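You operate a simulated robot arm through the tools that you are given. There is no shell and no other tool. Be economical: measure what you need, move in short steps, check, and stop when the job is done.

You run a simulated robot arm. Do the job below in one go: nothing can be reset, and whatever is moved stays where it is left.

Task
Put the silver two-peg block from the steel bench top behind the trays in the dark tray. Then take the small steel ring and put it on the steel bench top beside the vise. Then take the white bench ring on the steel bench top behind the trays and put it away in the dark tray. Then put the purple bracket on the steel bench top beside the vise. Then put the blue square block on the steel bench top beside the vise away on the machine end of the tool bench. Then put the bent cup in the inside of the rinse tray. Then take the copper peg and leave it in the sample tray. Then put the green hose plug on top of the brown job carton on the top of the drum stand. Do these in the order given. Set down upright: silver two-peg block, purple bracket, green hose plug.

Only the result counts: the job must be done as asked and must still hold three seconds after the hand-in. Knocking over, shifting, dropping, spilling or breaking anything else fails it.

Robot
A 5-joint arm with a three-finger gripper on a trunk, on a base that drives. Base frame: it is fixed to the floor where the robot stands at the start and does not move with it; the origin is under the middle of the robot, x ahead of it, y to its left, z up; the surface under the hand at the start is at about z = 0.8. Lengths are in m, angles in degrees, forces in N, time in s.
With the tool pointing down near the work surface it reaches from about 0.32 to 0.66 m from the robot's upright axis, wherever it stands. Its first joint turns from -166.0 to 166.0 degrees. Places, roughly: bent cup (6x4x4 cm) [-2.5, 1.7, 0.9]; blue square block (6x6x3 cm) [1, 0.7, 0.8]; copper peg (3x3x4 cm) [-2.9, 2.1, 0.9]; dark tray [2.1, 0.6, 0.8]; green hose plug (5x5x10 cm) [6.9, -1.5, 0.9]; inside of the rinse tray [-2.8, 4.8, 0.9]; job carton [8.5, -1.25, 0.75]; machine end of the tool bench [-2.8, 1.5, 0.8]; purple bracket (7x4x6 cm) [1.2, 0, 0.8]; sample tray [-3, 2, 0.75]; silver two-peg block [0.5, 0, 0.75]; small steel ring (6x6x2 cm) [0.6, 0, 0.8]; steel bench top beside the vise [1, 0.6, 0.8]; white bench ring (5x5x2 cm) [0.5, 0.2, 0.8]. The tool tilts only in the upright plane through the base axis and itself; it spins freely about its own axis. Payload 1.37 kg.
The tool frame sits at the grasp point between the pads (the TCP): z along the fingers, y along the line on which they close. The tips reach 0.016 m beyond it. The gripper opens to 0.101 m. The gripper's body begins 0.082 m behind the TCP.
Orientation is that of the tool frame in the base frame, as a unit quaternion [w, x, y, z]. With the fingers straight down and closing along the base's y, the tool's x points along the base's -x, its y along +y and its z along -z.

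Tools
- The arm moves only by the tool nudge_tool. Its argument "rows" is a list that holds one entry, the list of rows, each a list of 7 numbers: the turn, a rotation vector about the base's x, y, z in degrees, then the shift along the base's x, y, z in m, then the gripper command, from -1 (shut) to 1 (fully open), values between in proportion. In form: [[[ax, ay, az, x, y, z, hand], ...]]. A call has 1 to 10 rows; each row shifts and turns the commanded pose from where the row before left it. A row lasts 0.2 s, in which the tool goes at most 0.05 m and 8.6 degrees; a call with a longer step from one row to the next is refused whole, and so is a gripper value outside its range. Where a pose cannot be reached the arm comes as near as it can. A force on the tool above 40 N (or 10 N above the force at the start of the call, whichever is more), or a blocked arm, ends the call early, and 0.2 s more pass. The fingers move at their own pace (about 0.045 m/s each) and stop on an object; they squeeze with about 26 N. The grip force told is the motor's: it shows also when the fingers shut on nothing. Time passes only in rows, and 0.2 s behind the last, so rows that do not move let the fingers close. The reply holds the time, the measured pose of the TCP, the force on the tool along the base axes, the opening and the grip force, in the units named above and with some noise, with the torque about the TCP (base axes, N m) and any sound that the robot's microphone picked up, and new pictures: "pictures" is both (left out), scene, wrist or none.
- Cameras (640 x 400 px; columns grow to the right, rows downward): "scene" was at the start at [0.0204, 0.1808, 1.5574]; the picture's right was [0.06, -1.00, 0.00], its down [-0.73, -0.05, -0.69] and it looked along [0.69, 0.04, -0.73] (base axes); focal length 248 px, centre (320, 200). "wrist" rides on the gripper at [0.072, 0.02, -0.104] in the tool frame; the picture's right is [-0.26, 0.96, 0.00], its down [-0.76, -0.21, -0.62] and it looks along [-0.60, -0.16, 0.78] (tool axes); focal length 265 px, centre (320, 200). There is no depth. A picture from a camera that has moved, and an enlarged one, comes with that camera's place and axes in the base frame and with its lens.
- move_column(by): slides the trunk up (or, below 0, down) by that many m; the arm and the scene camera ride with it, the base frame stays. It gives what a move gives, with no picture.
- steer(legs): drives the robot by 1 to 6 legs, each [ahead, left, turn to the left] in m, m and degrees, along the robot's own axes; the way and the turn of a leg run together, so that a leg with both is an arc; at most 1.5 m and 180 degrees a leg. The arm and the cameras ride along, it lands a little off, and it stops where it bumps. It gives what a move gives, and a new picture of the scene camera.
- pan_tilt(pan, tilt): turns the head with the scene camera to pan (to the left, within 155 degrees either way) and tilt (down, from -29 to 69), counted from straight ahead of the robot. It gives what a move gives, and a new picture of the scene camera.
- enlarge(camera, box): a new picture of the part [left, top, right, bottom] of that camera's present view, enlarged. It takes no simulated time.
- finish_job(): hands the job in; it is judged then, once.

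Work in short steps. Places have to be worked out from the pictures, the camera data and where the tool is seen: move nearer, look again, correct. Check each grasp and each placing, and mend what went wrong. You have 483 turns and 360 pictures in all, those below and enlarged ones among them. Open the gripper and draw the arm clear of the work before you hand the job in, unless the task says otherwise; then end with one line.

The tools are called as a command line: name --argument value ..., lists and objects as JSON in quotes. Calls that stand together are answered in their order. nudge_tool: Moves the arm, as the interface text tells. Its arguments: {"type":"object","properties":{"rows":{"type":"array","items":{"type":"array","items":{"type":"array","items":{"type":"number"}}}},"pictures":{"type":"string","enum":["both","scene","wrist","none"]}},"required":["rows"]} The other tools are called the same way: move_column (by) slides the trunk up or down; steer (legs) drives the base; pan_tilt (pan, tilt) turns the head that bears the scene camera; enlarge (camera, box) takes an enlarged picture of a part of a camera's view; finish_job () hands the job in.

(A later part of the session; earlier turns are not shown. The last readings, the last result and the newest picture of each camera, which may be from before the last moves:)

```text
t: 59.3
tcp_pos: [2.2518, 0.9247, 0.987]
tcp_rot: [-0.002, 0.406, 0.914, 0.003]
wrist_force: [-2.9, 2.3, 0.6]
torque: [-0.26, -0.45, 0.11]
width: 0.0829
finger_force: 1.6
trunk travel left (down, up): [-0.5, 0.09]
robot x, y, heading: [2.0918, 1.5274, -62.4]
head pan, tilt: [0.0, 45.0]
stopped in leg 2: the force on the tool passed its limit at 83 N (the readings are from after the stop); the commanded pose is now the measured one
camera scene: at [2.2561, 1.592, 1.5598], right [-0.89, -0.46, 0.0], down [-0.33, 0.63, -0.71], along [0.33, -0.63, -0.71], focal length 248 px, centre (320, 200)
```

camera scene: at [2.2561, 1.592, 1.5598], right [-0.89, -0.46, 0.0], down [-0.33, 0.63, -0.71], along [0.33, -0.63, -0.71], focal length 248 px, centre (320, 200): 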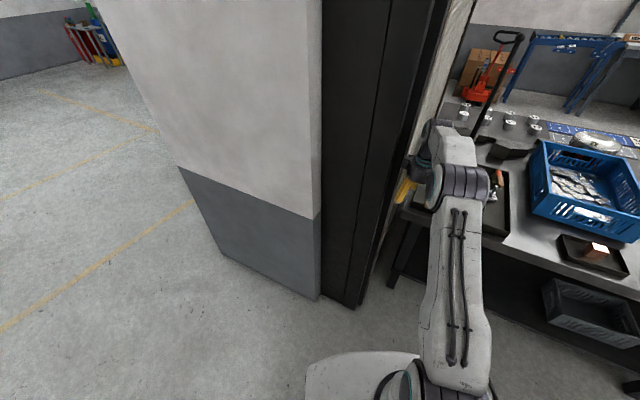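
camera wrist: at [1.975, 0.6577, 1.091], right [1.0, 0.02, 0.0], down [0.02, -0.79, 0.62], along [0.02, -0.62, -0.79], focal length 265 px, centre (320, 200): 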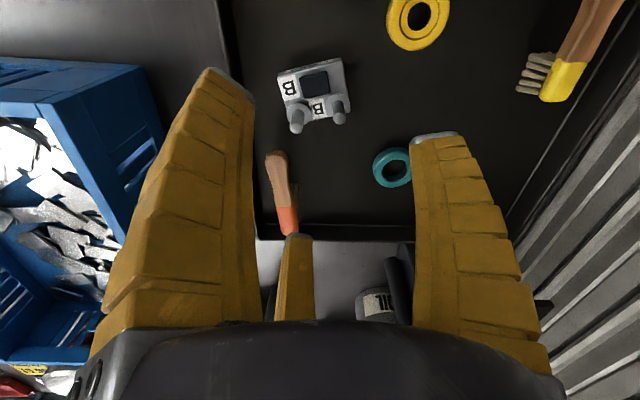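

The arm move was refused, so the drive swung the extended arm into the door post. I turn back right away, then retract the arm properly before driving on.

steer --legs '[[0, 0, -27]]'

```text
t: 61.1
tcp_pos: [1.9594, 0.9174, 0.9855]
tcp_rot: [-0.002, 0.607, 0.794, 0.002]
wrist_force: [0.2, -0.9, 0.8]
torque: [0.01, -0.03, 0.0]
width: 0.0832
finger_force: 1.1
trunk travel left (down, up): [-0.5, 0.09]
robot x, y, heading: [2.0887, 1.5293, -89.9]
head pan, tilt: [0.0, 45.0]
camera scene: at [2.2666, 1.5091, 1.5597], right [-1.0, -0.01, 0.0], down [0.0, 0.71, -0.71], along [0.0, -0.71, -0.71], focal length 248 px, centre (320, 200)
```

scene: 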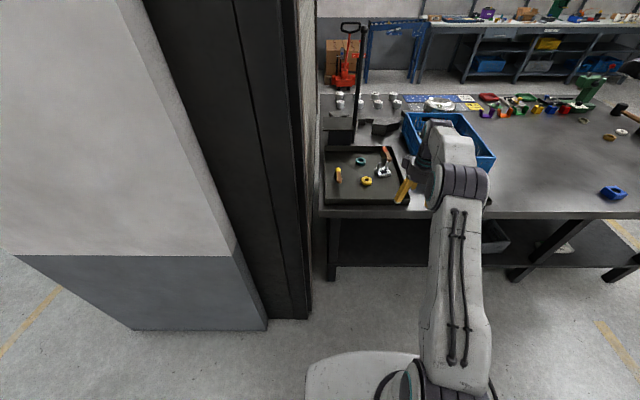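

enlarge --camera "scene" --box '[315, 130, 435, 210]'

nudge_tool --rows '[[[0, 0, 0, 0.02, 0.03, 0.02, 0.6], [0, 0, 0, 0.03, 0.03, 0.02, 0.6], [0, 0, 0, 0.03, 0.03, 0.02, 0.6], [0, 0, 0, 0.03, 0.03, 0.02, 0.6], [0, 0, 0, 0.02, 0.04, 0.01, 0.6], [0, 0, 0, 0, 0.04, 0.01, 0.6], [0, 0, 0, 0, 0, 0, 0.6]]]' --pictures "none"

```text
5.00 times, centred on (375, 170) of scene
camera zoom: at [2.2666, 1.5091, 1.5597], right [-1.0, -0.01, 0.0], down [0.0, 0.71, -0.71], along [0.0, -0.71, -0.71], focal length 1240 px, centre (45, 350)
```

zoom: 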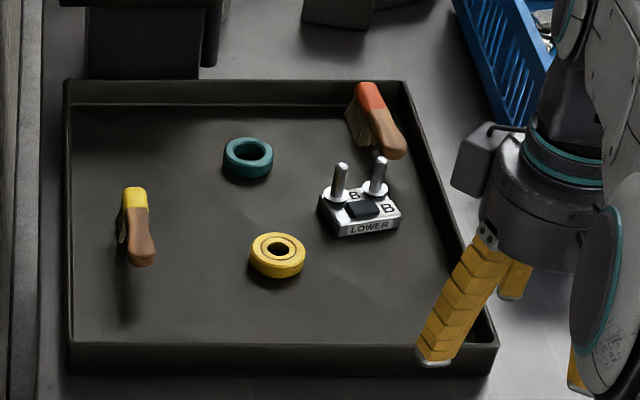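

```text
t: 62.7
tcp_pos: [2.09, 1.1192, 1.0858]
tcp_rot: [-0.002, 0.608, 0.794, 0.001]
wrist_force: [0.4, -0.4, 0.4]
torque: [-0.01, 0.0, -0.01]
width: 0.083
finger_force: 1.5
trunk travel left (down, up): [-0.5, 0.09]
robot x, y, heading: [2.0899, 1.531, -89.8]
head pan, tilt: [0.0, 45.0]
```

The tray contents are undisturbed. Now I drive back to the start position, moving away from the wall before turning.

steer --legs '[[0, -0.6, 0], [0, 0, 90], [-1.0, 0, 0], [-0.85, 0, 0], [0, -1.5, 0], [0.34, 0, 0]]'

pan_tilt --pan 0 --tilt 50

```text
t: 87.7
tcp_pos: [0.411, -0.0204, 1.085]
tcp_rot: [-0.002, -0.13, 0.992, 0.001]
wrist_force: [-0.1, -0.2, -0.1]
torque: [-0.02, 0.01, 0.03]
width: 0.0827
finger_force: 1.7
trunk travel left (down, up): [-0.5, 0.09]
robot x, y, heading: [0.0003, -0.0161, 0.2]
head pan, tilt: [0.0, 45.0]
camera scene: at [0.0213, 0.1571, 1.5597], right [0.0, -1.0, 0.0], down [-0.71, 0.0, -0.71], along [0.71, 0.0, -0.71], focal length 248 px, centre (320, 200)
```

scene: 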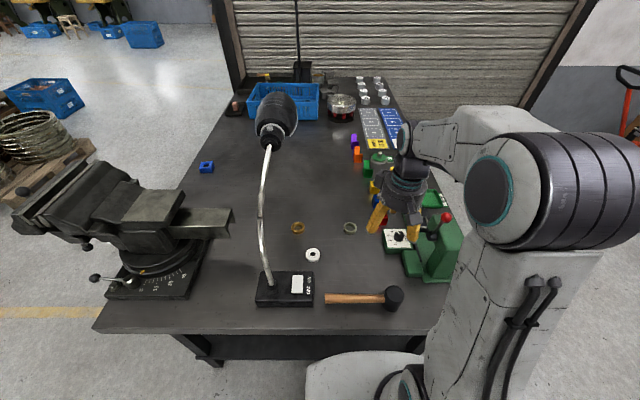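

```text
t: 88.3
tcp_pos: [0.4098, -0.019, 1.0856]
tcp_rot: [-0.003, -0.13, 0.992, 0.001]
wrist_force: [0.1, -0.6, 0.0]
torque: [0.01, 0.02, 0.01]
width: 0.0828
finger_force: 1.9
trunk travel left (down, up): [-0.5, 0.09]
robot x, y, heading: [0.0001, -0.0173, 0.4]
head pan, tilt: [0.0, 50.0]
camera scene: at [0.0162, 0.1571, 1.5528], right [0.0, -1.0, 0.0], down [-0.77, 0.0, -0.64], along [0.64, 0.0, -0.77], focal length 248 px, centre (320, 200)
```

scene: 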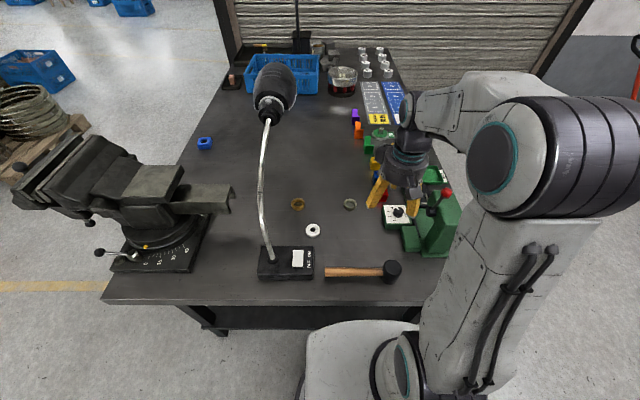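

The steel ring works out to about [0.62, 0.043]. I move above it with the gripper fully open.

nudge_tool --rows '[[[0, 0, 0, 0.035, 0.01, -0.03, 1], [0, 0, 0, 0.035, 0.01, -0.03, 1], [0, 0, 0, 0.035, 0.01, -0.03, 1], [0, 0, 0, 0.035, 0.01, -0.03, 1], [0, 0, 0, 0.035, 0.01, -0.03, 1], [0, 0, 0, 0.034, 0.01, -0.03, 1], [0, 0, 0, 0, 0, 0, 1]]]' --pictures "both"

```text
t: 89.9
tcp_pos: [0.6192, 0.0409, 0.9086]
tcp_rot: [-0.002, -0.129, 0.992, 0.0]
wrist_force: [0.1, -0.6, -0.5]
torque: [-0.03, 0.01, -0.02]
width: 0.1006
finger_force: 0.0
trunk travel left (down, up): [-0.5, 0.09]
robot x, y, heading: [0.0015, -0.0198, 0.3]
head pan, tilt: [0.0, 50.0]
camera scene: at [0.016, 0.157, 1.5528], right [0.0, -1.0, 0.0], down [-0.77, 0.0, -0.64], along [0.64, 0.0, -0.77], focal length 248 px, centre (320, 200)
camera wrist: at [0.5456, 0.0409, 1.0126], right [0.01, 1.0, 0.0], down [0.79, -0.01, 0.62], along [0.62, 0.0, -0.79], focal length 265 px, centre (320, 200)
```

scene: 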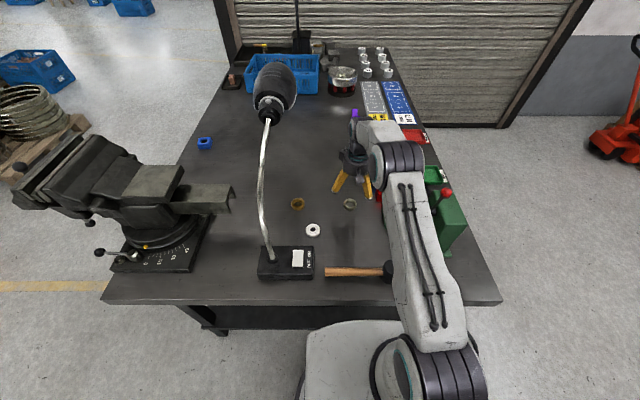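
wrist: 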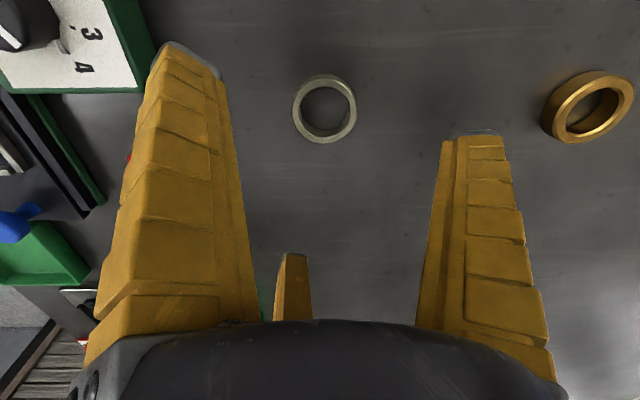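

Ring centre is at [0.615, 0.0445]. I descend and close on it.

nudge_tool --rows '[[[0, 0, 0, -0.003, 0.004, -0.04, 1], [0, 0, 0, 0, 0, -0.035, 1], [0, 0, 0, 0, 0, -0.014, 1], [0, 0, 0, 0, 0, 0, 0.3], [0, 0, 0, 0, 0, 0, 0.1], [0, 0, 0, 0, 0, 0, 0.0], [0, 0, 0, 0, 0, 0, -0.1], [0, 0, 0, 0, 0, 0, -0.3], [0, 0, 0, 0, 0, 0, -0.5]]]' --pictures "wrist"

```text
t: 91.9
tcp_pos: [0.6161, 0.0456, 0.8177]
tcp_rot: [-0.002, -0.13, 0.992, -0.001]
wrist_force: [-0.9, -0.7, 2.4]
torque: [-0.02, 0.13, 0.04]
width: 0.0482
finger_force: 26.4
trunk travel left (down, up): [-0.5, 0.09]
robot x, y, heading: [0.0022, -0.0142, 0.3]
head pan, tilt: [0.0, 50.0]
camera wrist: at [0.5417, 0.0463, 0.9226], right [0.01, 1.0, 0.0], down [0.79, -0.01, 0.62], along [0.62, 0.0, -0.79], focal length 265 px, centre (320, 200)
```

wrist: 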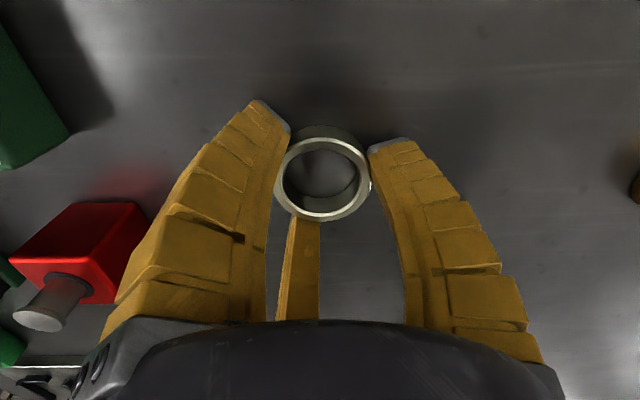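

Gripped at 0.048 with all three fingers. I lift slowly, then higher.

nudge_tool --rows '[[[0, 0, 0, 0, 0, 0.005, -0.5], [0, 0, 0, 0, 0, 0.02, -0.5], [0, 0, 0, 0, 0, 0.04, -0.5], [0, 0, 0, 0, 0, 0.04, -0.5], [0, 0, 0, -0.03, -0.01, 0.035, -0.5], [0, 0, 0, -0.03, -0.01, 0.035, -0.5], [0, 0, 0, -0.03, -0.01, 0.035, -0.5], [0, 0, 0, -0.035, -0.01, 0.03, -0.5], [0, 0, 0, -0.035, -0.01, 0.03, -0.5], [0, 0, 0, -0.04, -0.01, 0, -0.5]]]' --pictures "wrist"

```text
t: 94.1
tcp_pos: [0.4159, -0.0153, 1.0901]
tcp_rot: [-0.002, -0.13, 0.992, 0.001]
wrist_force: [0.0, 0.0, -1.4]
torque: [-0.02, 0.03, -0.01]
width: 0.0466
finger_force: 25.9
trunk travel left (down, up): [-0.5, 0.09]
robot x, y, heading: [-0.0013, -0.0201, 0.2]
head pan, tilt: [0.0, 50.0]
camera wrist: at [0.342, -0.0153, 1.194], right [0.01, 1.0, 0.0], down [0.79, -0.01, 0.62], along [0.62, 0.0, -0.79], focal length 265 px, centre (320, 200)
```

wrist: 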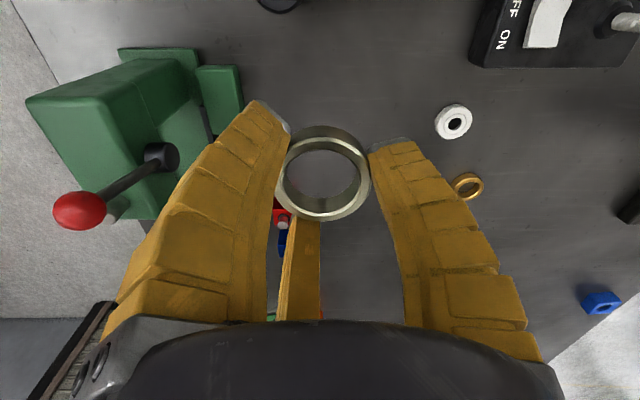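

It's held. I drive round to the left side of the bench beside the vise, facing it.

steer --legs '[[-0.32, 0, 0], [0, 1.5, 0], [1.34, 0, 0], [0, 0, -90]]'

```text
t: 113.4
tcp_pos: [1.0568, 1.0954, 1.0888]
tcp_rot: [-0.001, 0.583, 0.813, 0.002]
wrist_force: [0.1, 0.1, -1.1]
torque: [-0.02, 0.02, -0.03]
width: 0.0462
finger_force: 26.5
trunk travel left (down, up): [-0.5, 0.09]
robot x, y, heading: [1.0264, 1.5128, -86.0]
head pan, tilt: [0.0, 50.0]
camera scene: at [1.2031, 1.5078, 1.5528], right [-1.0, -0.07, 0.0], down [-0.05, 0.76, -0.64], along [0.04, -0.64, -0.77], focal length 248 px, centre (320, 200)
```

scene: 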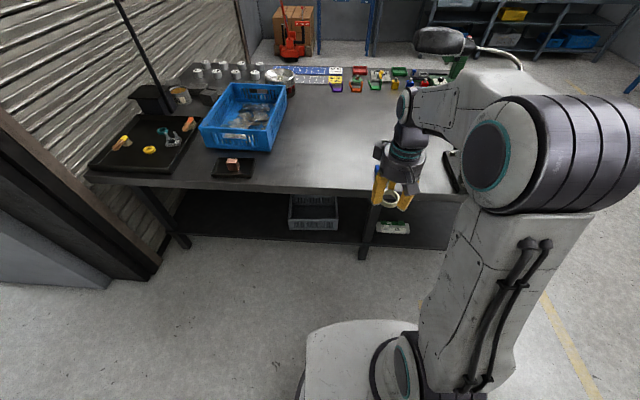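

Heading is −86°, so I correct it and drive closer.

steer --legs '[[0, 0, -4], [0.32, 0, 0]]'

pan_tilt --pan -10 --tilt 55

enlarge --camera "wrist" --box '[0, 0, 640, 400]'

```text
t: 116.0
tcp_pos: [1.0286, 0.7754, 1.0892]
tcp_rot: [-0.002, 0.61, 0.792, 0.002]
wrist_force: [-0.5, -0.1, 0.0]
torque: [0.03, 0.0, -0.01]
width: 0.0463
finger_force: 26.1
trunk travel left (down, up): [-0.5, 0.09]
robot x, y, heading: [1.0313, 1.1914, -90.0]
head pan, tilt: [0.0, 50.0]
camera scene: at [1.2026, 1.1766, 1.5528], right [-1.0, 0.0, 0.0], down [0.0, 0.77, -0.64], along [0.0, -0.64, -0.77], focal length 248 px, centre (320, 200)
```

scene: 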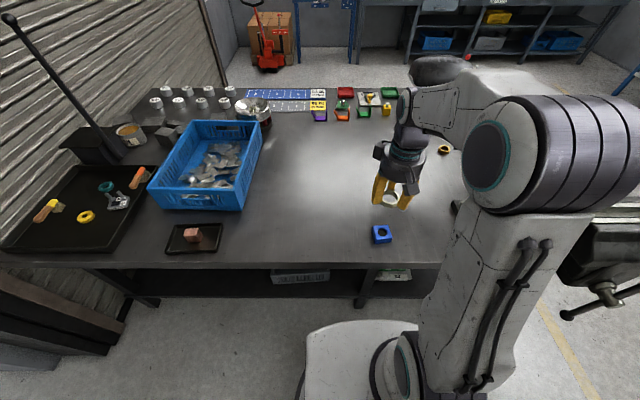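

```text
t: 116.7
tcp_pos: [1.0289, 0.7754, 1.0892]
tcp_rot: [-0.002, 0.61, 0.792, 0.002]
wrist_force: [-0.3, -0.9, -1.8]
torque: [0.0, 0.0, -0.02]
width: 0.0459
finger_force: 25.9
trunk travel left (down, up): [-0.5, 0.09]
robot x, y, heading: [1.0235, 1.1922, -89.8]
head pan, tilt: [-10.0, 55.0]
camera scene: at [1.1901, 1.1834, 1.5463], right [-0.99, 0.17, 0.0], down [0.14, 0.81, -0.57], along [-0.1, -0.57, -0.82], focal length 248 px, centre (320, 200)
```

scene: 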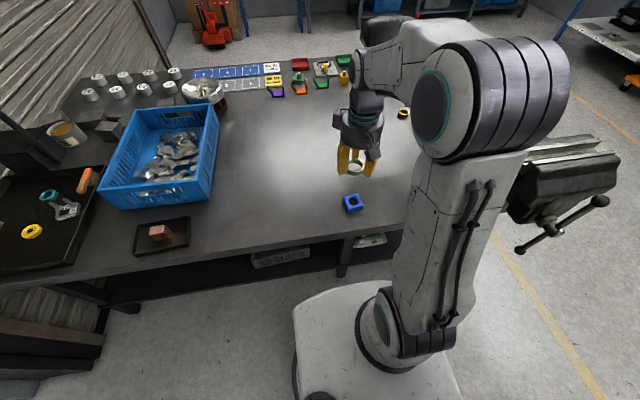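

```text
1.00 times, centred on (320, 200) of wrist (not enlarged: the box is as wide or as high as the picture)
camera zoom: at [1.0291, 0.8502, 1.1936], right [1.0, -0.01, 0.0], down [-0.01, -0.79, 0.62], along [-0.01, -0.62, -0.79], focal length 265 px, centre (320, 200)
```

zoom: 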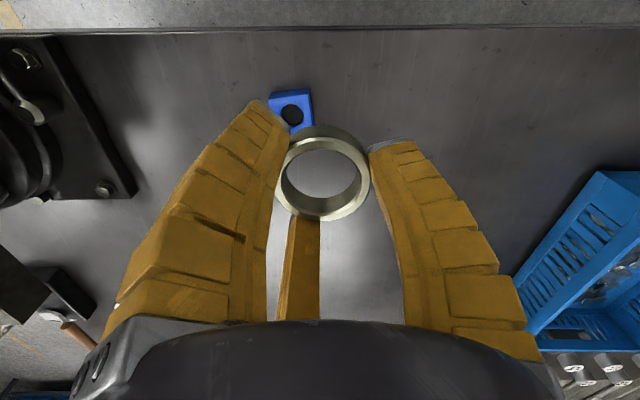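

I place the ring at about [0.965, 0.57], clear of the blue block (0.988, 0.716) and the vise.

nudge_tool --rows '[[[0, 0, 0, -0.0128, -0.041, 0, -0.5], [0, 0, 0, -0.0128, -0.041, 0, -0.5], [0, 0, 0, -0.0128, -0.041, 0, -0.5], [0, 0, 0, -0.0128, -0.041, 0, -0.5], [0, 0, 0, -0.0128, -0.041, 0, -0.5], [0, 0, 0, 0, 0, -0.045, -0.5], [0, 0, 0, 0, 0, -0.045, -0.5], [0, 0, 0, 0, 0, -0.045, -0.5], [0, 0, 0, 0, 0, -0.045, -0.5], [0, 0, 0, 0, 0, -0.045, -0.5]]]' --pictures "both"

```text
t: 118.9
tcp_pos: [0.9674, 0.5791, 0.8647]
tcp_rot: [-0.002, 0.611, 0.792, 0.003]
wrist_force: [0.1, 0.3, -1.4]
torque: [0.03, 0.02, 0.02]
width: 0.0461
finger_force: 26.4
out of reach, approached as far as the arm can: row 5
trunk travel left (down, up): [-0.5, 0.09]
robot x, y, heading: [1.0277, 1.1949, -90.0]
head pan, tilt: [-10.0, 55.0]
camera scene: at [1.19, 1.1827, 1.5463], right [-0.98, 0.17, 0.0], down [0.14, 0.81, -0.57], along [-0.1, -0.56, -0.82], focal length 248 px, centre (320, 200)
camera wrist: at [0.9674, 0.6544, 0.9683], right [1.0, -0.01, 0.0], down [-0.01, -0.79, 0.62], along [-0.01, -0.62, -0.79], focal length 265 px, centre (320, 200)
```

scene: 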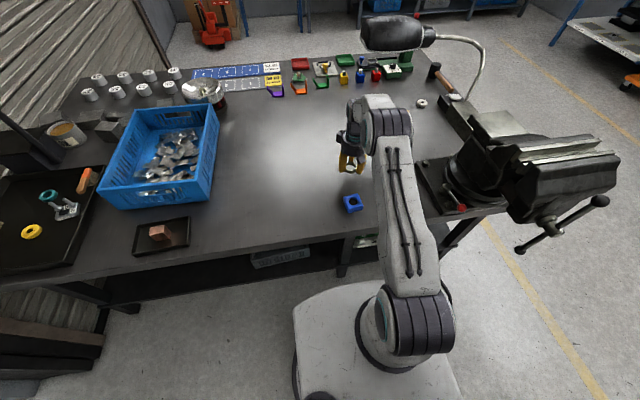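
wrist: 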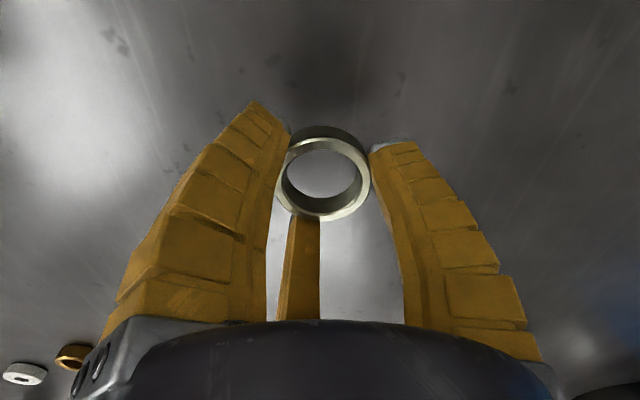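

Lower onto the bench, release and rise.

nudge_tool --rows '[[[0, 0, 0, 0, 0, -0.035, -0.5], [0, 0, 0, 0, 0, -0.009, -0.5], [0, 0, 0, 0, 0, -0.003, -0.5], [0, 0, 0, 0, 0, 0, 0.2], [0, 0, 0, 0, 0, 0, 0.5], [0, 0, 0, 0, 0, 0, 0.7], [0, 0, 0, 0, 0, 0.03, 0.7], [0, 0, 0, 0, 0, 0.045, 0.7], [0, 0, 0, 0, 0.0, 0.045, 0.7], [0, 0, 0, 0, 0, 0.045, 0.7]]]' --pictures "wrist"

```text
t: 121.1
tcp_pos: [0.9667, 0.5831, 0.9834]
tcp_rot: [-0.002, 0.61, 0.792, 0.002]
wrist_force: [0.2, 1.0, -0.2]
torque: [-0.03, -0.03, -0.04]
width: 0.0874
finger_force: 1.3
trunk travel left (down, up): [-0.5, 0.09]
robot x, y, heading: [1.028, 1.193, -90.1]
head pan, tilt: [-10.0, 55.0]
camera wrist: at [0.9677, 0.6563, 1.0875], right [1.0, -0.01, 0.0], down [-0.01, -0.79, 0.62], along [-0.01, -0.62, -0.79], focal length 265 px, centre (320, 200)
```

wrist: 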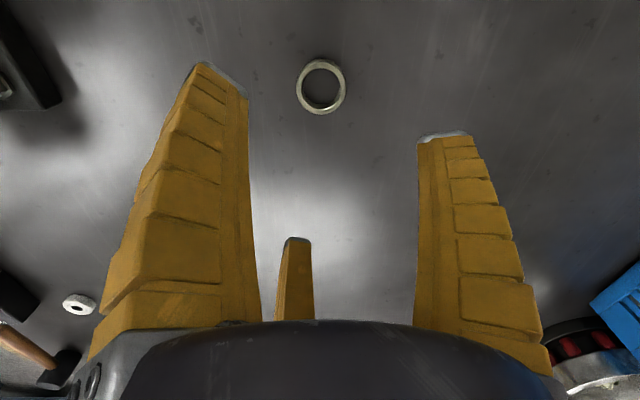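

The ring lies flat at about [0.967, 0.58]. I retract the arm before fetching the white ring.

nudge_tool --rows '[[[0, 0, 0, 0, 0, 0.045, 0.7], [0, 0, 0, 0.01, 0.035, 0.03, 0.7], [0, 0, 0, 0.01, 0.035, 0.02, 0.7], [0, 0, 0, 0.01, 0.04, 0, 0.7], [0, 0, 0, 0.01, 0.04, 0, 0.7], [0, 0, 0, 0.01, 0.04, 0, 0.7], [0, 0, 0, 0, 0, 0, 0.7]]]' --pictures "none"

```text
t: 122.7
tcp_pos: [1.0171, 0.7716, 1.0758]
tcp_rot: [0.0, 0.61, 0.792, 0.001]
wrist_force: [-0.2, -0.1, 0.1]
torque: [0.0, 0.01, 0.0]
width: 0.0873
finger_force: 2.0
trunk travel left (down, up): [-0.5, 0.09]
robot x, y, heading: [1.0246, 1.1942, -89.7]
head pan, tilt: [-10.0, 55.0]
```

steer --legs '[[-0.32, 0, 0], [0, 0, 90], [-1.35, 0, 0], [0, -1.4, 0], [0.33, 0, 0]]'

pan_tilt --pan 0 --tilt 55

```text
t: 143.1
tcp_pos: [0.4428, 0.1146, 1.0762]
tcp_rot: [-0.002, -0.137, 0.991, 0.0]
wrist_force: [0.0, 0.1, 0.7]
torque: [0.0, 0.02, 0.02]
width: 0.0874
finger_force: 1.5
trunk travel left (down, up): [-0.5, 0.09]
robot x, y, heading: [0.0202, 0.1114, 1.4]
head pan, tilt: [-10.0, 55.0]
stopped in leg 5: the robot was blocked; the commanded pose is now the measured one
camera scene: at [0.028, 0.2769, 1.5463], right [-0.16, -0.99, 0.0], down [-0.81, 0.13, -0.57], along [0.57, -0.09, -0.82], focal length 248 px, centre (320, 200)
```

scene: 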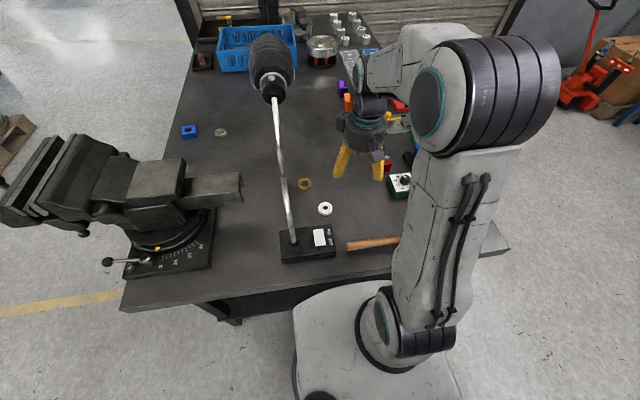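

```text
t: 143.8
tcp_pos: [0.4448, 0.1128, 1.075]
tcp_rot: [-0.003, -0.138, 0.99, 0.001]
wrist_force: [-0.5, -0.2, 0.3]
torque: [0.01, 0.04, 0.01]
width: 0.0876
finger_force: 1.5
trunk travel left (down, up): [-0.5, 0.09]
robot x, y, heading: [0.022, 0.1124, 1.1]
head pan, tilt: [0.0, 55.0]
camera scene: at [0.0301, 0.2893, 1.5463], right [0.02, -1.0, 0.0], down [-0.82, -0.01, -0.57], along [0.57, 0.01, -0.82], focal length 248 px, centre (320, 200)
```

scene: 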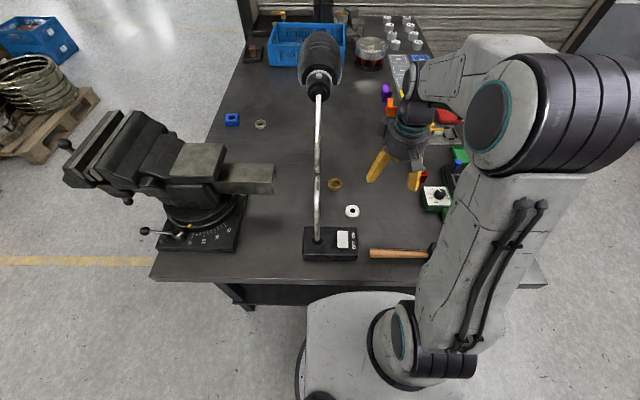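

The base just touched the bench edge. The white ring is at about [0.499, 0.185]. I move above it, spinning the tool to keep its bulges away from the lamp stem.

nudge_tool --rows '[[[0, 0, -7.5, 0.014, 0.017, -0.04, 1], [0, 0, -7.5, 0.014, 0.017, -0.04, 1], [0, 0, -7.5, 0.014, 0.017, -0.04, 1], [0, 0, -7.5, 0.013, 0.02, -0.04, 1], [0, 0, 0, 0, 0, 0, 1]]]' --pictures "both"

```text
t: 145.0
tcp_pos: [0.499, 0.1837, 0.9146]
tcp_rot: [-0.001, 0.124, 0.992, -0.001]
wrist_force: [0.2, 0.2, 0.3]
torque: [-0.01, 0.02, -0.03]
width: 0.1005
finger_force: 0.1
trunk travel left (down, up): [-0.5, 0.09]
robot x, y, heading: [0.0233, 0.1132, 1.0]
head pan, tilt: [0.0, 55.0]
camera scene: at [0.0301, 0.2894, 1.5463], right [0.02, -1.0, 0.0], down [-0.82, -0.02, -0.57], along [0.57, 0.01, -0.82], focal length 248 px, centre (320, 200)
camera wrist: at [0.4344, 0.2221, 1.0192], right [0.49, 0.87, 0.0], down [0.68, -0.39, 0.62], along [0.54, -0.31, -0.79], focal length 265 px, centre (320, 200)
```

scene: 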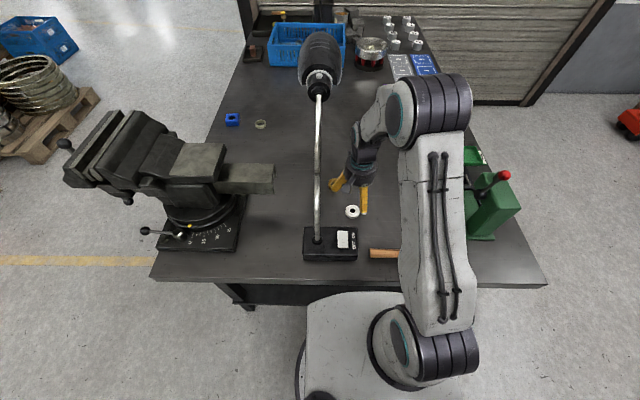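
wrist: 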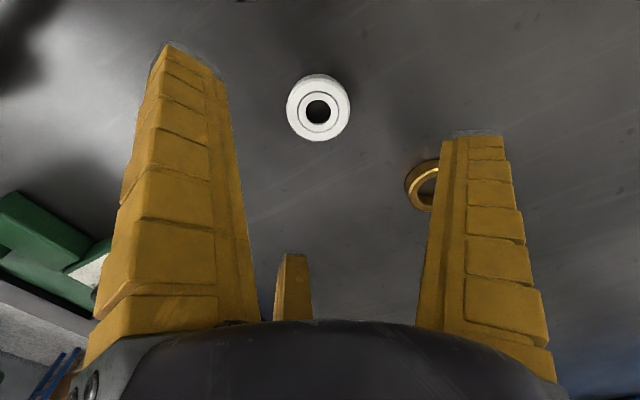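

Well centred. I descend and close.

nudge_tool --rows '[[[0, 0, 0, -0.002, 0.0, -0.04, 1], [0, 0, 0, 0, 0, -0.04, 1], [0, 0, 0, 0, 0, -0.017, 1], [0, 0, 0, 0, 0, 0, 0.2], [0, 0, 0, 0, 0, 0, 0.0], [0, 0, 0, 0, 0, 0, -0.1], [0, 0, 0, 0, 0, 0, -0.2], [0, 0, 0, 0, 0, 0, -0.3], [0, 0, 0, 0, 0, 0, -0.5]]]' --pictures "wrist"

```text
t: 147.0
tcp_pos: [0.4981, 0.1839, 0.82]
tcp_rot: [-0.003, 0.123, 0.992, -0.001]
wrist_force: [-0.8, -0.8, 3.6]
torque: [-0.08, -0.06, -0.02]
width: 0.0468
finger_force: 26.2
trunk travel left (down, up): [-0.5, 0.09]
robot x, y, heading: [0.0204, 0.1142, 1.0]
head pan, tilt: [0.0, 55.0]
camera wrist: at [0.433, 0.2212, 0.924], right [0.49, 0.87, 0.0], down [0.68, -0.39, 0.62], along [0.54, -0.31, -0.79], focal length 265 px, centre (320, 200)
```

wrist: 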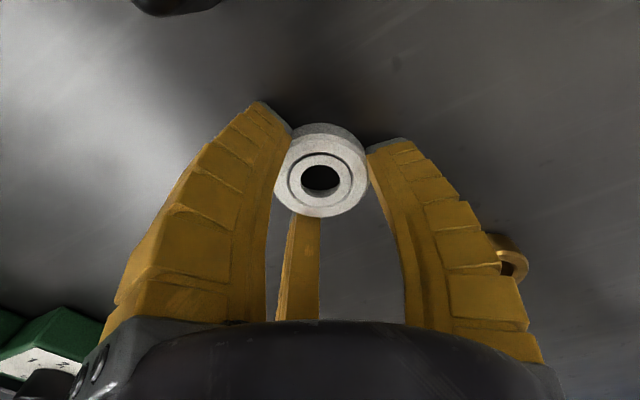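

Gripped. I lift straight up and pull back in.

nudge_tool --rows '[[[0, 0, 0, 0, 0, 0.005, -0.5], [0, 0, 0, 0, 0, 0.02, -0.5], [0, 0, 0, 0, -0.005, 0.04, -0.5], [0, 0, 0, 0, -0.005, 0.04, -0.5], [0, 0, 0, -0.01, -0.01, 0.04, -0.5], [0, 0, 0, -0.02, -0.01, 0.04, -0.5], [0, 0, 0, -0.02, -0.01, 0.04, -0.5], [0, 0, 0, -0.02, -0.01, 0.04, -0.5], [0, 0, 0, 0, 0, 0, -0.5]]]' --pictures "wrist"

```text
t: 149.0
tcp_pos: [0.4255, 0.1319, 1.0834]
tcp_rot: [-0.002, 0.124, 0.992, -0.001]
wrist_force: [0.4, -1.2, -1.4]
torque: [-0.05, 0.02, 0.0]
width: 0.0457
finger_force: 26.0
trunk travel left (down, up): [-0.5, 0.09]
robot x, y, heading: [0.0203, 0.1141, 1.1]
head pan, tilt: [0.0, 55.0]
camera wrist: at [0.3614, 0.17, 1.1878], right [0.49, 0.87, 0.0], down [0.69, -0.39, 0.62], along [0.54, -0.31, -0.79], focal length 265 px, centre (320, 200)
```

wrist: 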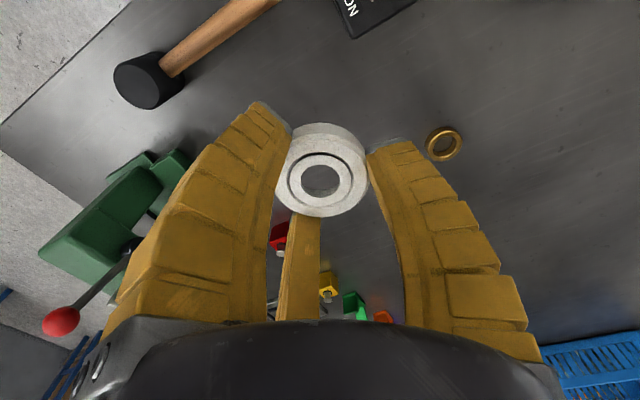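

Held. I drive round to the dark tray.

steer --legs '[[-0.35, 0, -1], [0, 1.4, 0], [1.2, 0, 0], [1.15, 0, 0], [0, 0, -90]]'

```text
t: 172.8
tcp_pos: [2.06, 1.1275, 1.0823]
tcp_rot: [-0.001, 0.795, 0.607, 0.002]
wrist_force: [-0.2, 0.4, -0.9]
torque: [-0.01, 0.0, 0.01]
width: 0.0422
finger_force: 26.1
trunk travel left (down, up): [-0.5, 0.09]
robot x, y, heading: [2.0464, 1.5321, -90.1]
head pan, tilt: [0.0, 55.0]
camera scene: at [2.2218, 1.5216, 1.5463], right [-1.0, 0.0, 0.0], down [0.0, 0.82, -0.57], along [0.0, -0.57, -0.82], focal length 248 px, centre (320, 200)
```

scene: 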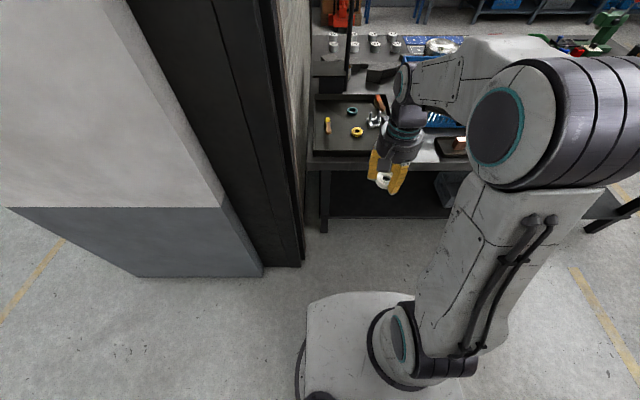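

steer --legs '[[0.33, 0, 0]]'

enlarge --camera "wrist" --box '[0, 0, 640, 400]'

```text
t: 175.1
tcp_pos: [2.0574, 0.7925, 1.083]
tcp_rot: [-0.002, 0.795, 0.606, 0.001]
wrist_force: [0.1, 0.7, -1.1]
torque: [0.04, -0.01, 0.02]
width: 0.0422
finger_force: 25.9
trunk travel left (down, up): [-0.5, 0.09]
robot x, y, heading: [2.0451, 1.1963, -90.1]
head pan, tilt: [0.0, 55.0]
camera scene: at [2.222, 1.1857, 1.5463], right [-1.0, 0.0, 0.0], down [0.0, 0.82, -0.57], along [0.0, -0.57, -0.82], focal length 248 px, centre (320, 200)
```

scene: 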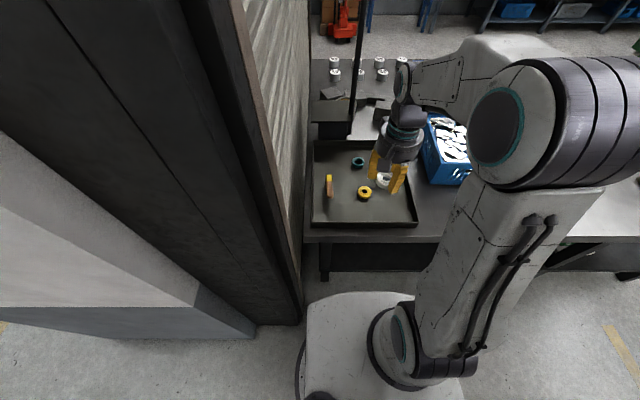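

```text
1.00 times, centred on (320, 200) of wrist (not enlarged: the box is as wide or as high as the picture)
camera zoom: at [2.0959, 0.8566, 1.1874], right [0.86, -0.51, 0.0], down [-0.4, -0.68, 0.62], along [-0.32, -0.53, -0.79], focal length 265 px, centre (320, 200)
```

zoom: 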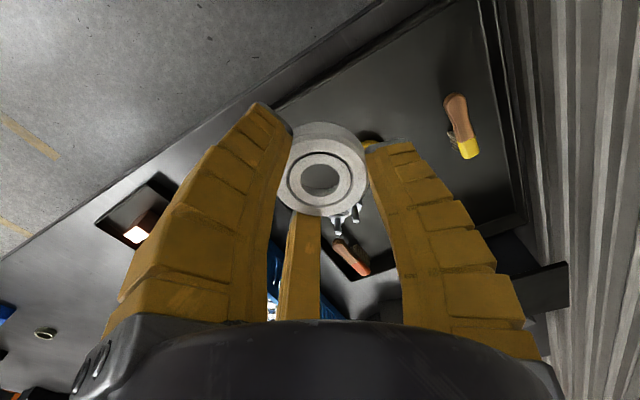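

I place the white ring at about [1.967, 0.685], between the near wall and the silver block.

nudge_tool --rows '[[[0, 0, 0, -0.03, -0.036, 0, -0.5], [0, 0, 0, -0.03, -0.036, 0, -0.5], [0, 0, 0, -0.03, -0.035, 0, -0.5], [0, 0, 0, 0, 0, -0.045, -0.5], [0, 0, 0, 0, 0, -0.045, -0.5], [0, 0, 0, 0, 0, -0.045, -0.5], [0, 0, 0, 0, 0, -0.045, -0.5], [0, 0, 0, 0, 0, 0, -0.5]]]' --pictures "both"

```text
t: 176.8
tcp_pos: [1.9693, 0.6862, 0.898]
tcp_rot: [-0.002, 0.795, 0.607, 0.002]
wrist_force: [-0.4, -0.7, -0.9]
torque: [0.0, 0.02, 0.0]
width: 0.042
finger_force: 25.6
trunk travel left (down, up): [-0.5, 0.09]
robot x, y, heading: [2.044, 1.1979, -90.4]
head pan, tilt: [0.0, 55.0]
camera scene: at [2.2219, 1.1865, 1.5463], right [-1.0, 0.0, 0.0], down [0.0, 0.82, -0.57], along [0.0, -0.57, -0.82], focal length 248 px, centre (320, 200)
camera wrist: at [2.0072, 0.7506, 1.0033], right [0.86, -0.51, 0.0], down [-0.4, -0.68, 0.62], along [-0.32, -0.53, -0.79], focal length 265 px, centre (320, 200)
```

scene: 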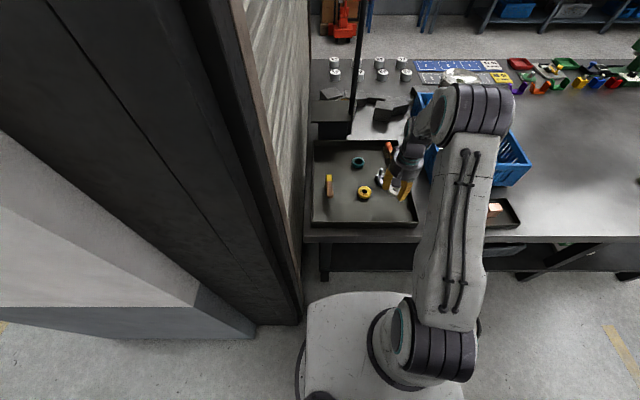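
wrist: 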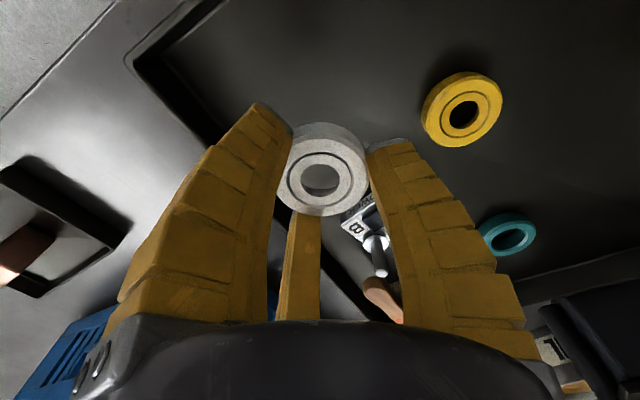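

Tray floor is near z≈0.806, so contact should come at TCP ≈0.831. I lower in small steps, release and rise.

nudge_tool --rows '[[[0, 0, 0, 0, 0, -0.04, -0.5], [0, 0, 0, 0, 0, -0.02, -0.5], [0, 0, 0, 0, 0, -0.006, -0.5], [0, 0, 0, 0, 0, -0.003, -0.5], [0, 0, 0, 0, 0, 0, 0.1], [0, 0, 0, 0, 0, 0, 0.3], [0, 0, 0, 0, 0, 0, 0.3], [0, 0, 0, 0, 0, 0.03, 0.3], [0, 0, 0, 0, 0, 0.045, 0.3], [0, 0, 0, 0, 0, 0.045, 0.3]]]' --pictures "wrist"

```text
t: 179.1
tcp_pos: [1.9663, 0.6884, 0.9572]
tcp_rot: [-0.002, 0.794, 0.607, 0.002]
wrist_force: [-0.1, 0.6, -0.6]
torque: [0.03, 0.01, -0.02]
width: 0.0688
finger_force: 2.5
trunk travel left (down, up): [-0.5, 0.09]
robot x, y, heading: [2.0486, 1.1993, -89.8]
head pan, tilt: [0.0, 55.0]
camera wrist: at [2.0053, 0.7515, 1.0606], right [0.86, -0.51, 0.0], down [-0.4, -0.68, 0.62], along [-0.32, -0.53, -0.79], focal length 265 px, centre (320, 200)
```

wrist: 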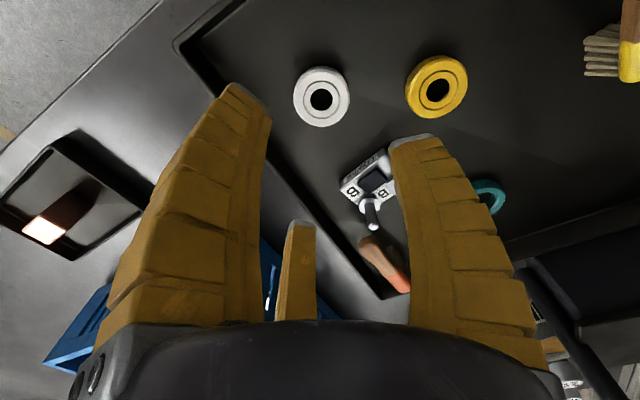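

The white ring lies in the tray. I retract the arm, then drive around to the right side of the bench for the purple bracket.

nudge_tool --rows '[[[0, 0, 0, 0, 0, 0.045, 0.3], [0, 0, 0, 0.015, 0.02, 0.04, 0.3], [0, 0, 0, 0.02, 0.03, 0.03, 0.3], [0, 0, 0, 0.02, 0.03, 0.01, 0.3], [0, 0, 0, 0.02, 0.03, 0, 0.3], [0, 0, 0, 0, 0, 0, 0.3]]]' --pictures "none"

```text
t: 180.4
tcp_pos: [2.0448, 0.7981, 1.0779]
tcp_rot: [-0.001, 0.795, 0.606, 0.002]
wrist_force: [0.7, -0.7, -0.4]
torque: [-0.02, -0.01, -0.01]
width: 0.0686
finger_force: 1.7
trunk travel left (down, up): [-0.5, 0.09]
robot x, y, heading: [2.0477, 1.2, -90.0]
head pan, tilt: [0.0, 55.0]
```

steer --legs '[[-0.32, 0, 0], [0, -0.6, 0], [0, 0, 90], [-1.4, 0, 0], [-0.45, 0, 0], [0, -1.4, 0]]'

pan_tilt --pan -50 --tilt 25

```text
t: 204.8
tcp_pos: [0.007, 0.1228, 1.0789]
tcp_rot: [-0.003, 0.128, 0.992, 0.001]
wrist_force: [-0.3, 0.0, 0.2]
torque: [0.06, 0.0, 0.01]
width: 0.0685
finger_force: 1.7
trunk travel left (down, up): [-0.5, 0.09]
robot x, y, heading: [-0.3957, 0.1187, 0.7]
head pan, tilt: [0.0, 55.0]
camera scene: at [-0.3838, 0.2954, 1.5463], right [0.01, -1.0, 0.0], down [-0.82, -0.01, -0.57], along [0.57, 0.01, -0.82], focal length 248 px, centre (320, 200)
```

scene: 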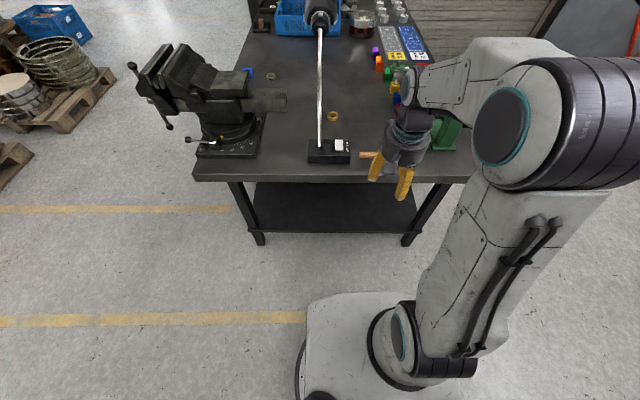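

```text
t: 205.9
tcp_pos: [0.0062, 0.1219, 1.0782]
tcp_rot: [-0.003, 0.128, 0.992, -0.001]
wrist_force: [0.1, 0.8, 0.3]
torque: [-0.03, 0.04, 0.0]
width: 0.0686
finger_force: 2.2
trunk travel left (down, up): [-0.5, 0.09]
robot x, y, heading: [-0.3961, 0.1175, 0.3]
head pan, tilt: [-50.0, 25.0]
camera scene: at [-0.396, 0.225, 1.5902], right [-0.76, -0.65, 0.0], down [-0.28, 0.32, -0.91], along [0.59, -0.69, -0.42], focal length 248 px, centre (320, 200)
```

scene: 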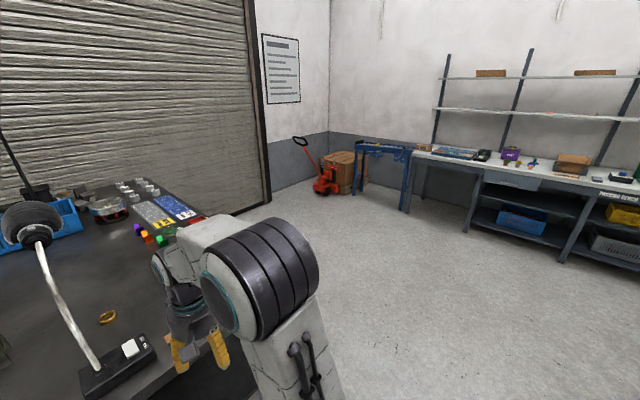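

The right aisle is wide and free. I strafe right, drive ahead to x≈1.21 and turn to face the bench.

steer --legs '[[0, -1.4, 0], [1.4, 0, 0], [0.2, 0, 0], [0, 0, 90], [0.45, 0, 0]]'

pan_tilt --pan 0 --tilt 50

```text
t: 226.6
tcp_pos: [1.2333, -0.3471, 1.0767]
tcp_rot: [-0.002, -0.607, 0.795, -0.002]
wrist_force: [-0.2, 0.6, 1.0]
torque: [-0.02, -0.02, 0.0]
width: 0.0683
finger_force: 1.8
trunk travel left (down, up): [-0.5, 0.09]
robot x, y, heading: [1.2341, -0.7495, 90.0]
head pan, tilt: [-50.0, 25.0]
camera scene: at [1.1286, -0.7475, 1.5903], right [0.64, -0.77, 0.0], down [-0.32, -0.27, -0.91], along [0.69, 0.58, -0.42], focal length 248 px, centre (320, 200)
```

scene: 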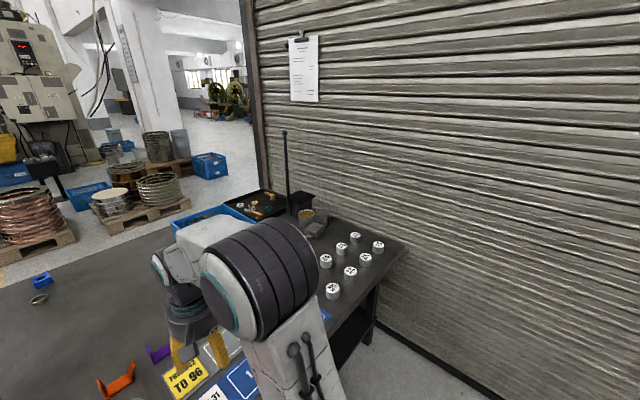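

```text
t: 227.8
tcp_pos: [1.2347, -0.3469, 1.0792]
tcp_rot: [-0.002, -0.607, 0.795, -0.002]
wrist_force: [0.1, 0.0, 0.3]
torque: [0.02, -0.04, 0.01]
width: 0.069
finger_force: 3.0
trunk travel left (down, up): [-0.5, 0.09]
robot x, y, heading: [1.2323, -0.7478, 89.9]
head pan, tilt: [0.0, 50.0]
camera scene: at [1.0581, -0.7303, 1.5528], right [1.0, 0.0, 0.0], down [0.0, -0.77, -0.64], along [0.0, 0.64, -0.77], focal length 248 px, centre (320, 200)
```

scene: 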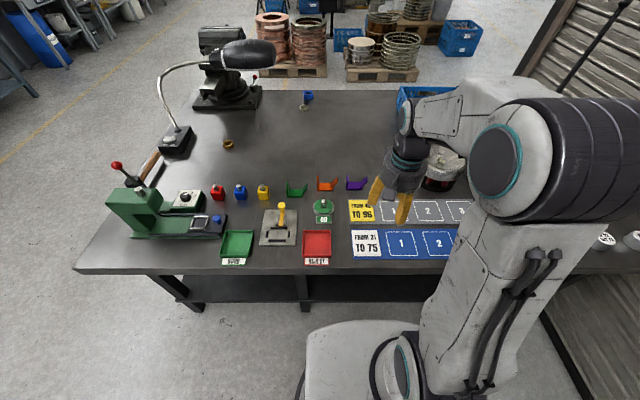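

enlarge --camera "scene" --box '[260, 150, 420, 250]'

enlarge --camera "wrist" --box '[0, 0, 640, 400]'

```text
4.00 times, centred on (340, 200) of scene
camera zoom: at [1.0581, -0.7303, 1.5528], right [1.0, 0.0, 0.0], down [0.0, -0.77, -0.64], along [0.0, 0.64, -0.77], focal length 992 px, centre (240, 200)
```

zoom: 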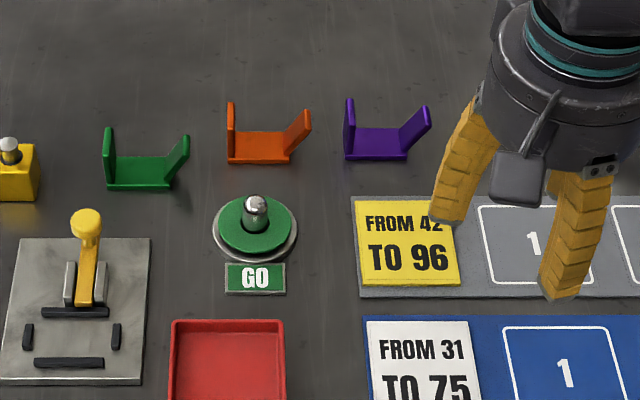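

```text
1.00 times, centred on (320, 200) of wrist (not enlarged: the box is as wide or as high as the picture)
camera zoom: at [1.1954, -0.4101, 1.183], right [-0.86, 0.51, 0.0], down [0.4, 0.68, 0.62], along [0.32, 0.53, -0.79], focal length 265 px, centre (320, 200)
```

zoom: 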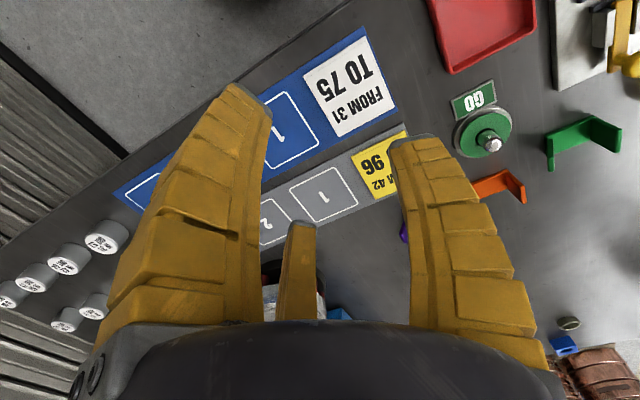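

The purple bracket is a U-shape with a vertical wall on −x and a sloped wing on +x, its base centred at about [1.197, −0.038]. I drive 9 cm closer, then take a pose above it with the single finger on the −x side.

steer --legs '[[0.09, 0, 0]]'

nudge_tool --rows '[[[0, 0, 7.7, -0.01, 0.045, 0, 0.5], [0, 0, 7.7, -0.01, 0.045, 0, 0.5], [0, 0, 0, -0.01, 0.045, 0, 0.5], [0, 0, 0, -0.008, 0.045, -0.01, 0.5], [0, 0, 0, 0, 0.035, -0.03, 0.5], [0, 0, 0, 0, 0, -0.045, 0.5], [0, 0, 0, 0, 0, -0.045, 0.5], [0, 0, 0, 0, 0, 0, 0.5]]]' --pictures "both"

```text
t: 228.9
tcp_pos: [1.2332, -0.2573, 1.0781]
tcp_rot: [-0.001, -0.607, 0.795, -0.002]
wrist_force: [-0.1, 0.1, -0.3]
torque: [-0.05, 0.0, 0.0]
width: 0.0687
finger_force: 1.7
trunk travel left (down, up): [-0.5, 0.09]
robot x, y, heading: [1.2323, -0.6569, 90.0]
head pan, tilt: [0.0, 50.0]
camera scene: at [1.058, -0.6408, 1.5527], right [1.0, 0.0, 0.0], down [0.0, -0.77, -0.64], along [0.0, 0.64, -0.77], focal length 248 px, centre (320, 200)
```

scene: 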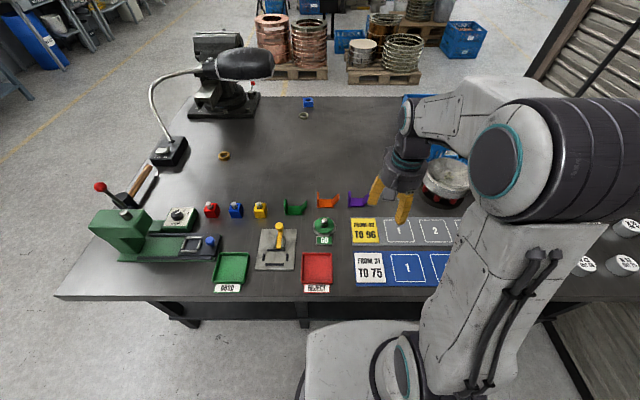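

```text
t: 230.7
tcp_pos: [1.1941, -0.0449, 0.9483]
tcp_rot: [0.002, 0.708, -0.706, 0.001]
wrist_force: [-0.6, 0.6, -0.2]
torque: [-0.03, 0.02, 0.04]
width: 0.078
finger_force: 2.7
trunk travel left (down, up): [-0.5, 0.09]
robot x, y, heading: [1.2307, -0.6594, 90.1]
head pan, tilt: [0.0, 50.0]
camera scene: at [1.058, -0.6422, 1.5528], right [1.0, 0.0, 0.0], down [0.0, -0.77, -0.64], along [0.0, 0.64, -0.77], focal length 248 px, centre (320, 200)
camera wrist: at [1.1754, -0.1161, 1.0518], right [-0.97, 0.26, 0.0], down [0.21, 0.76, 0.62], along [0.16, 0.6, -0.79], focal length 265 px, centre (320, 200)
```

scene: 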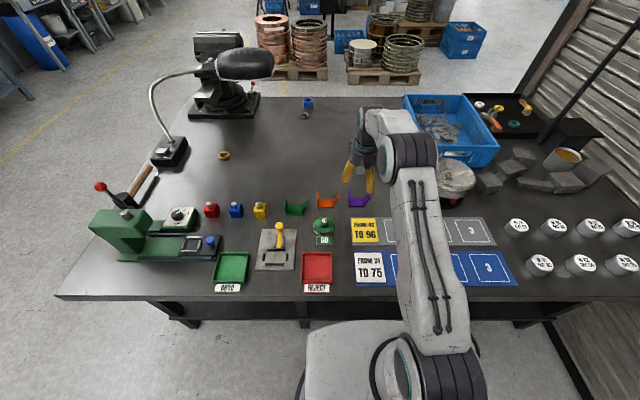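
wrist: 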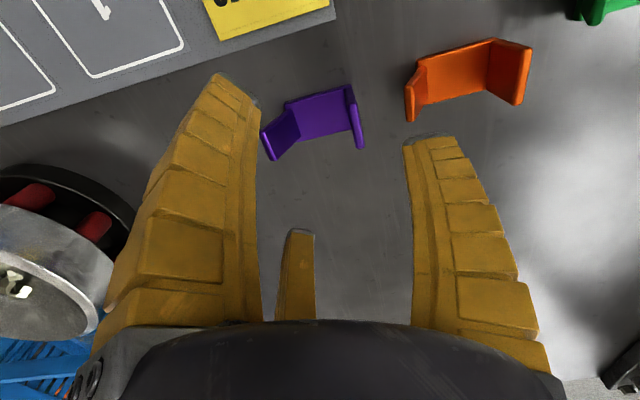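

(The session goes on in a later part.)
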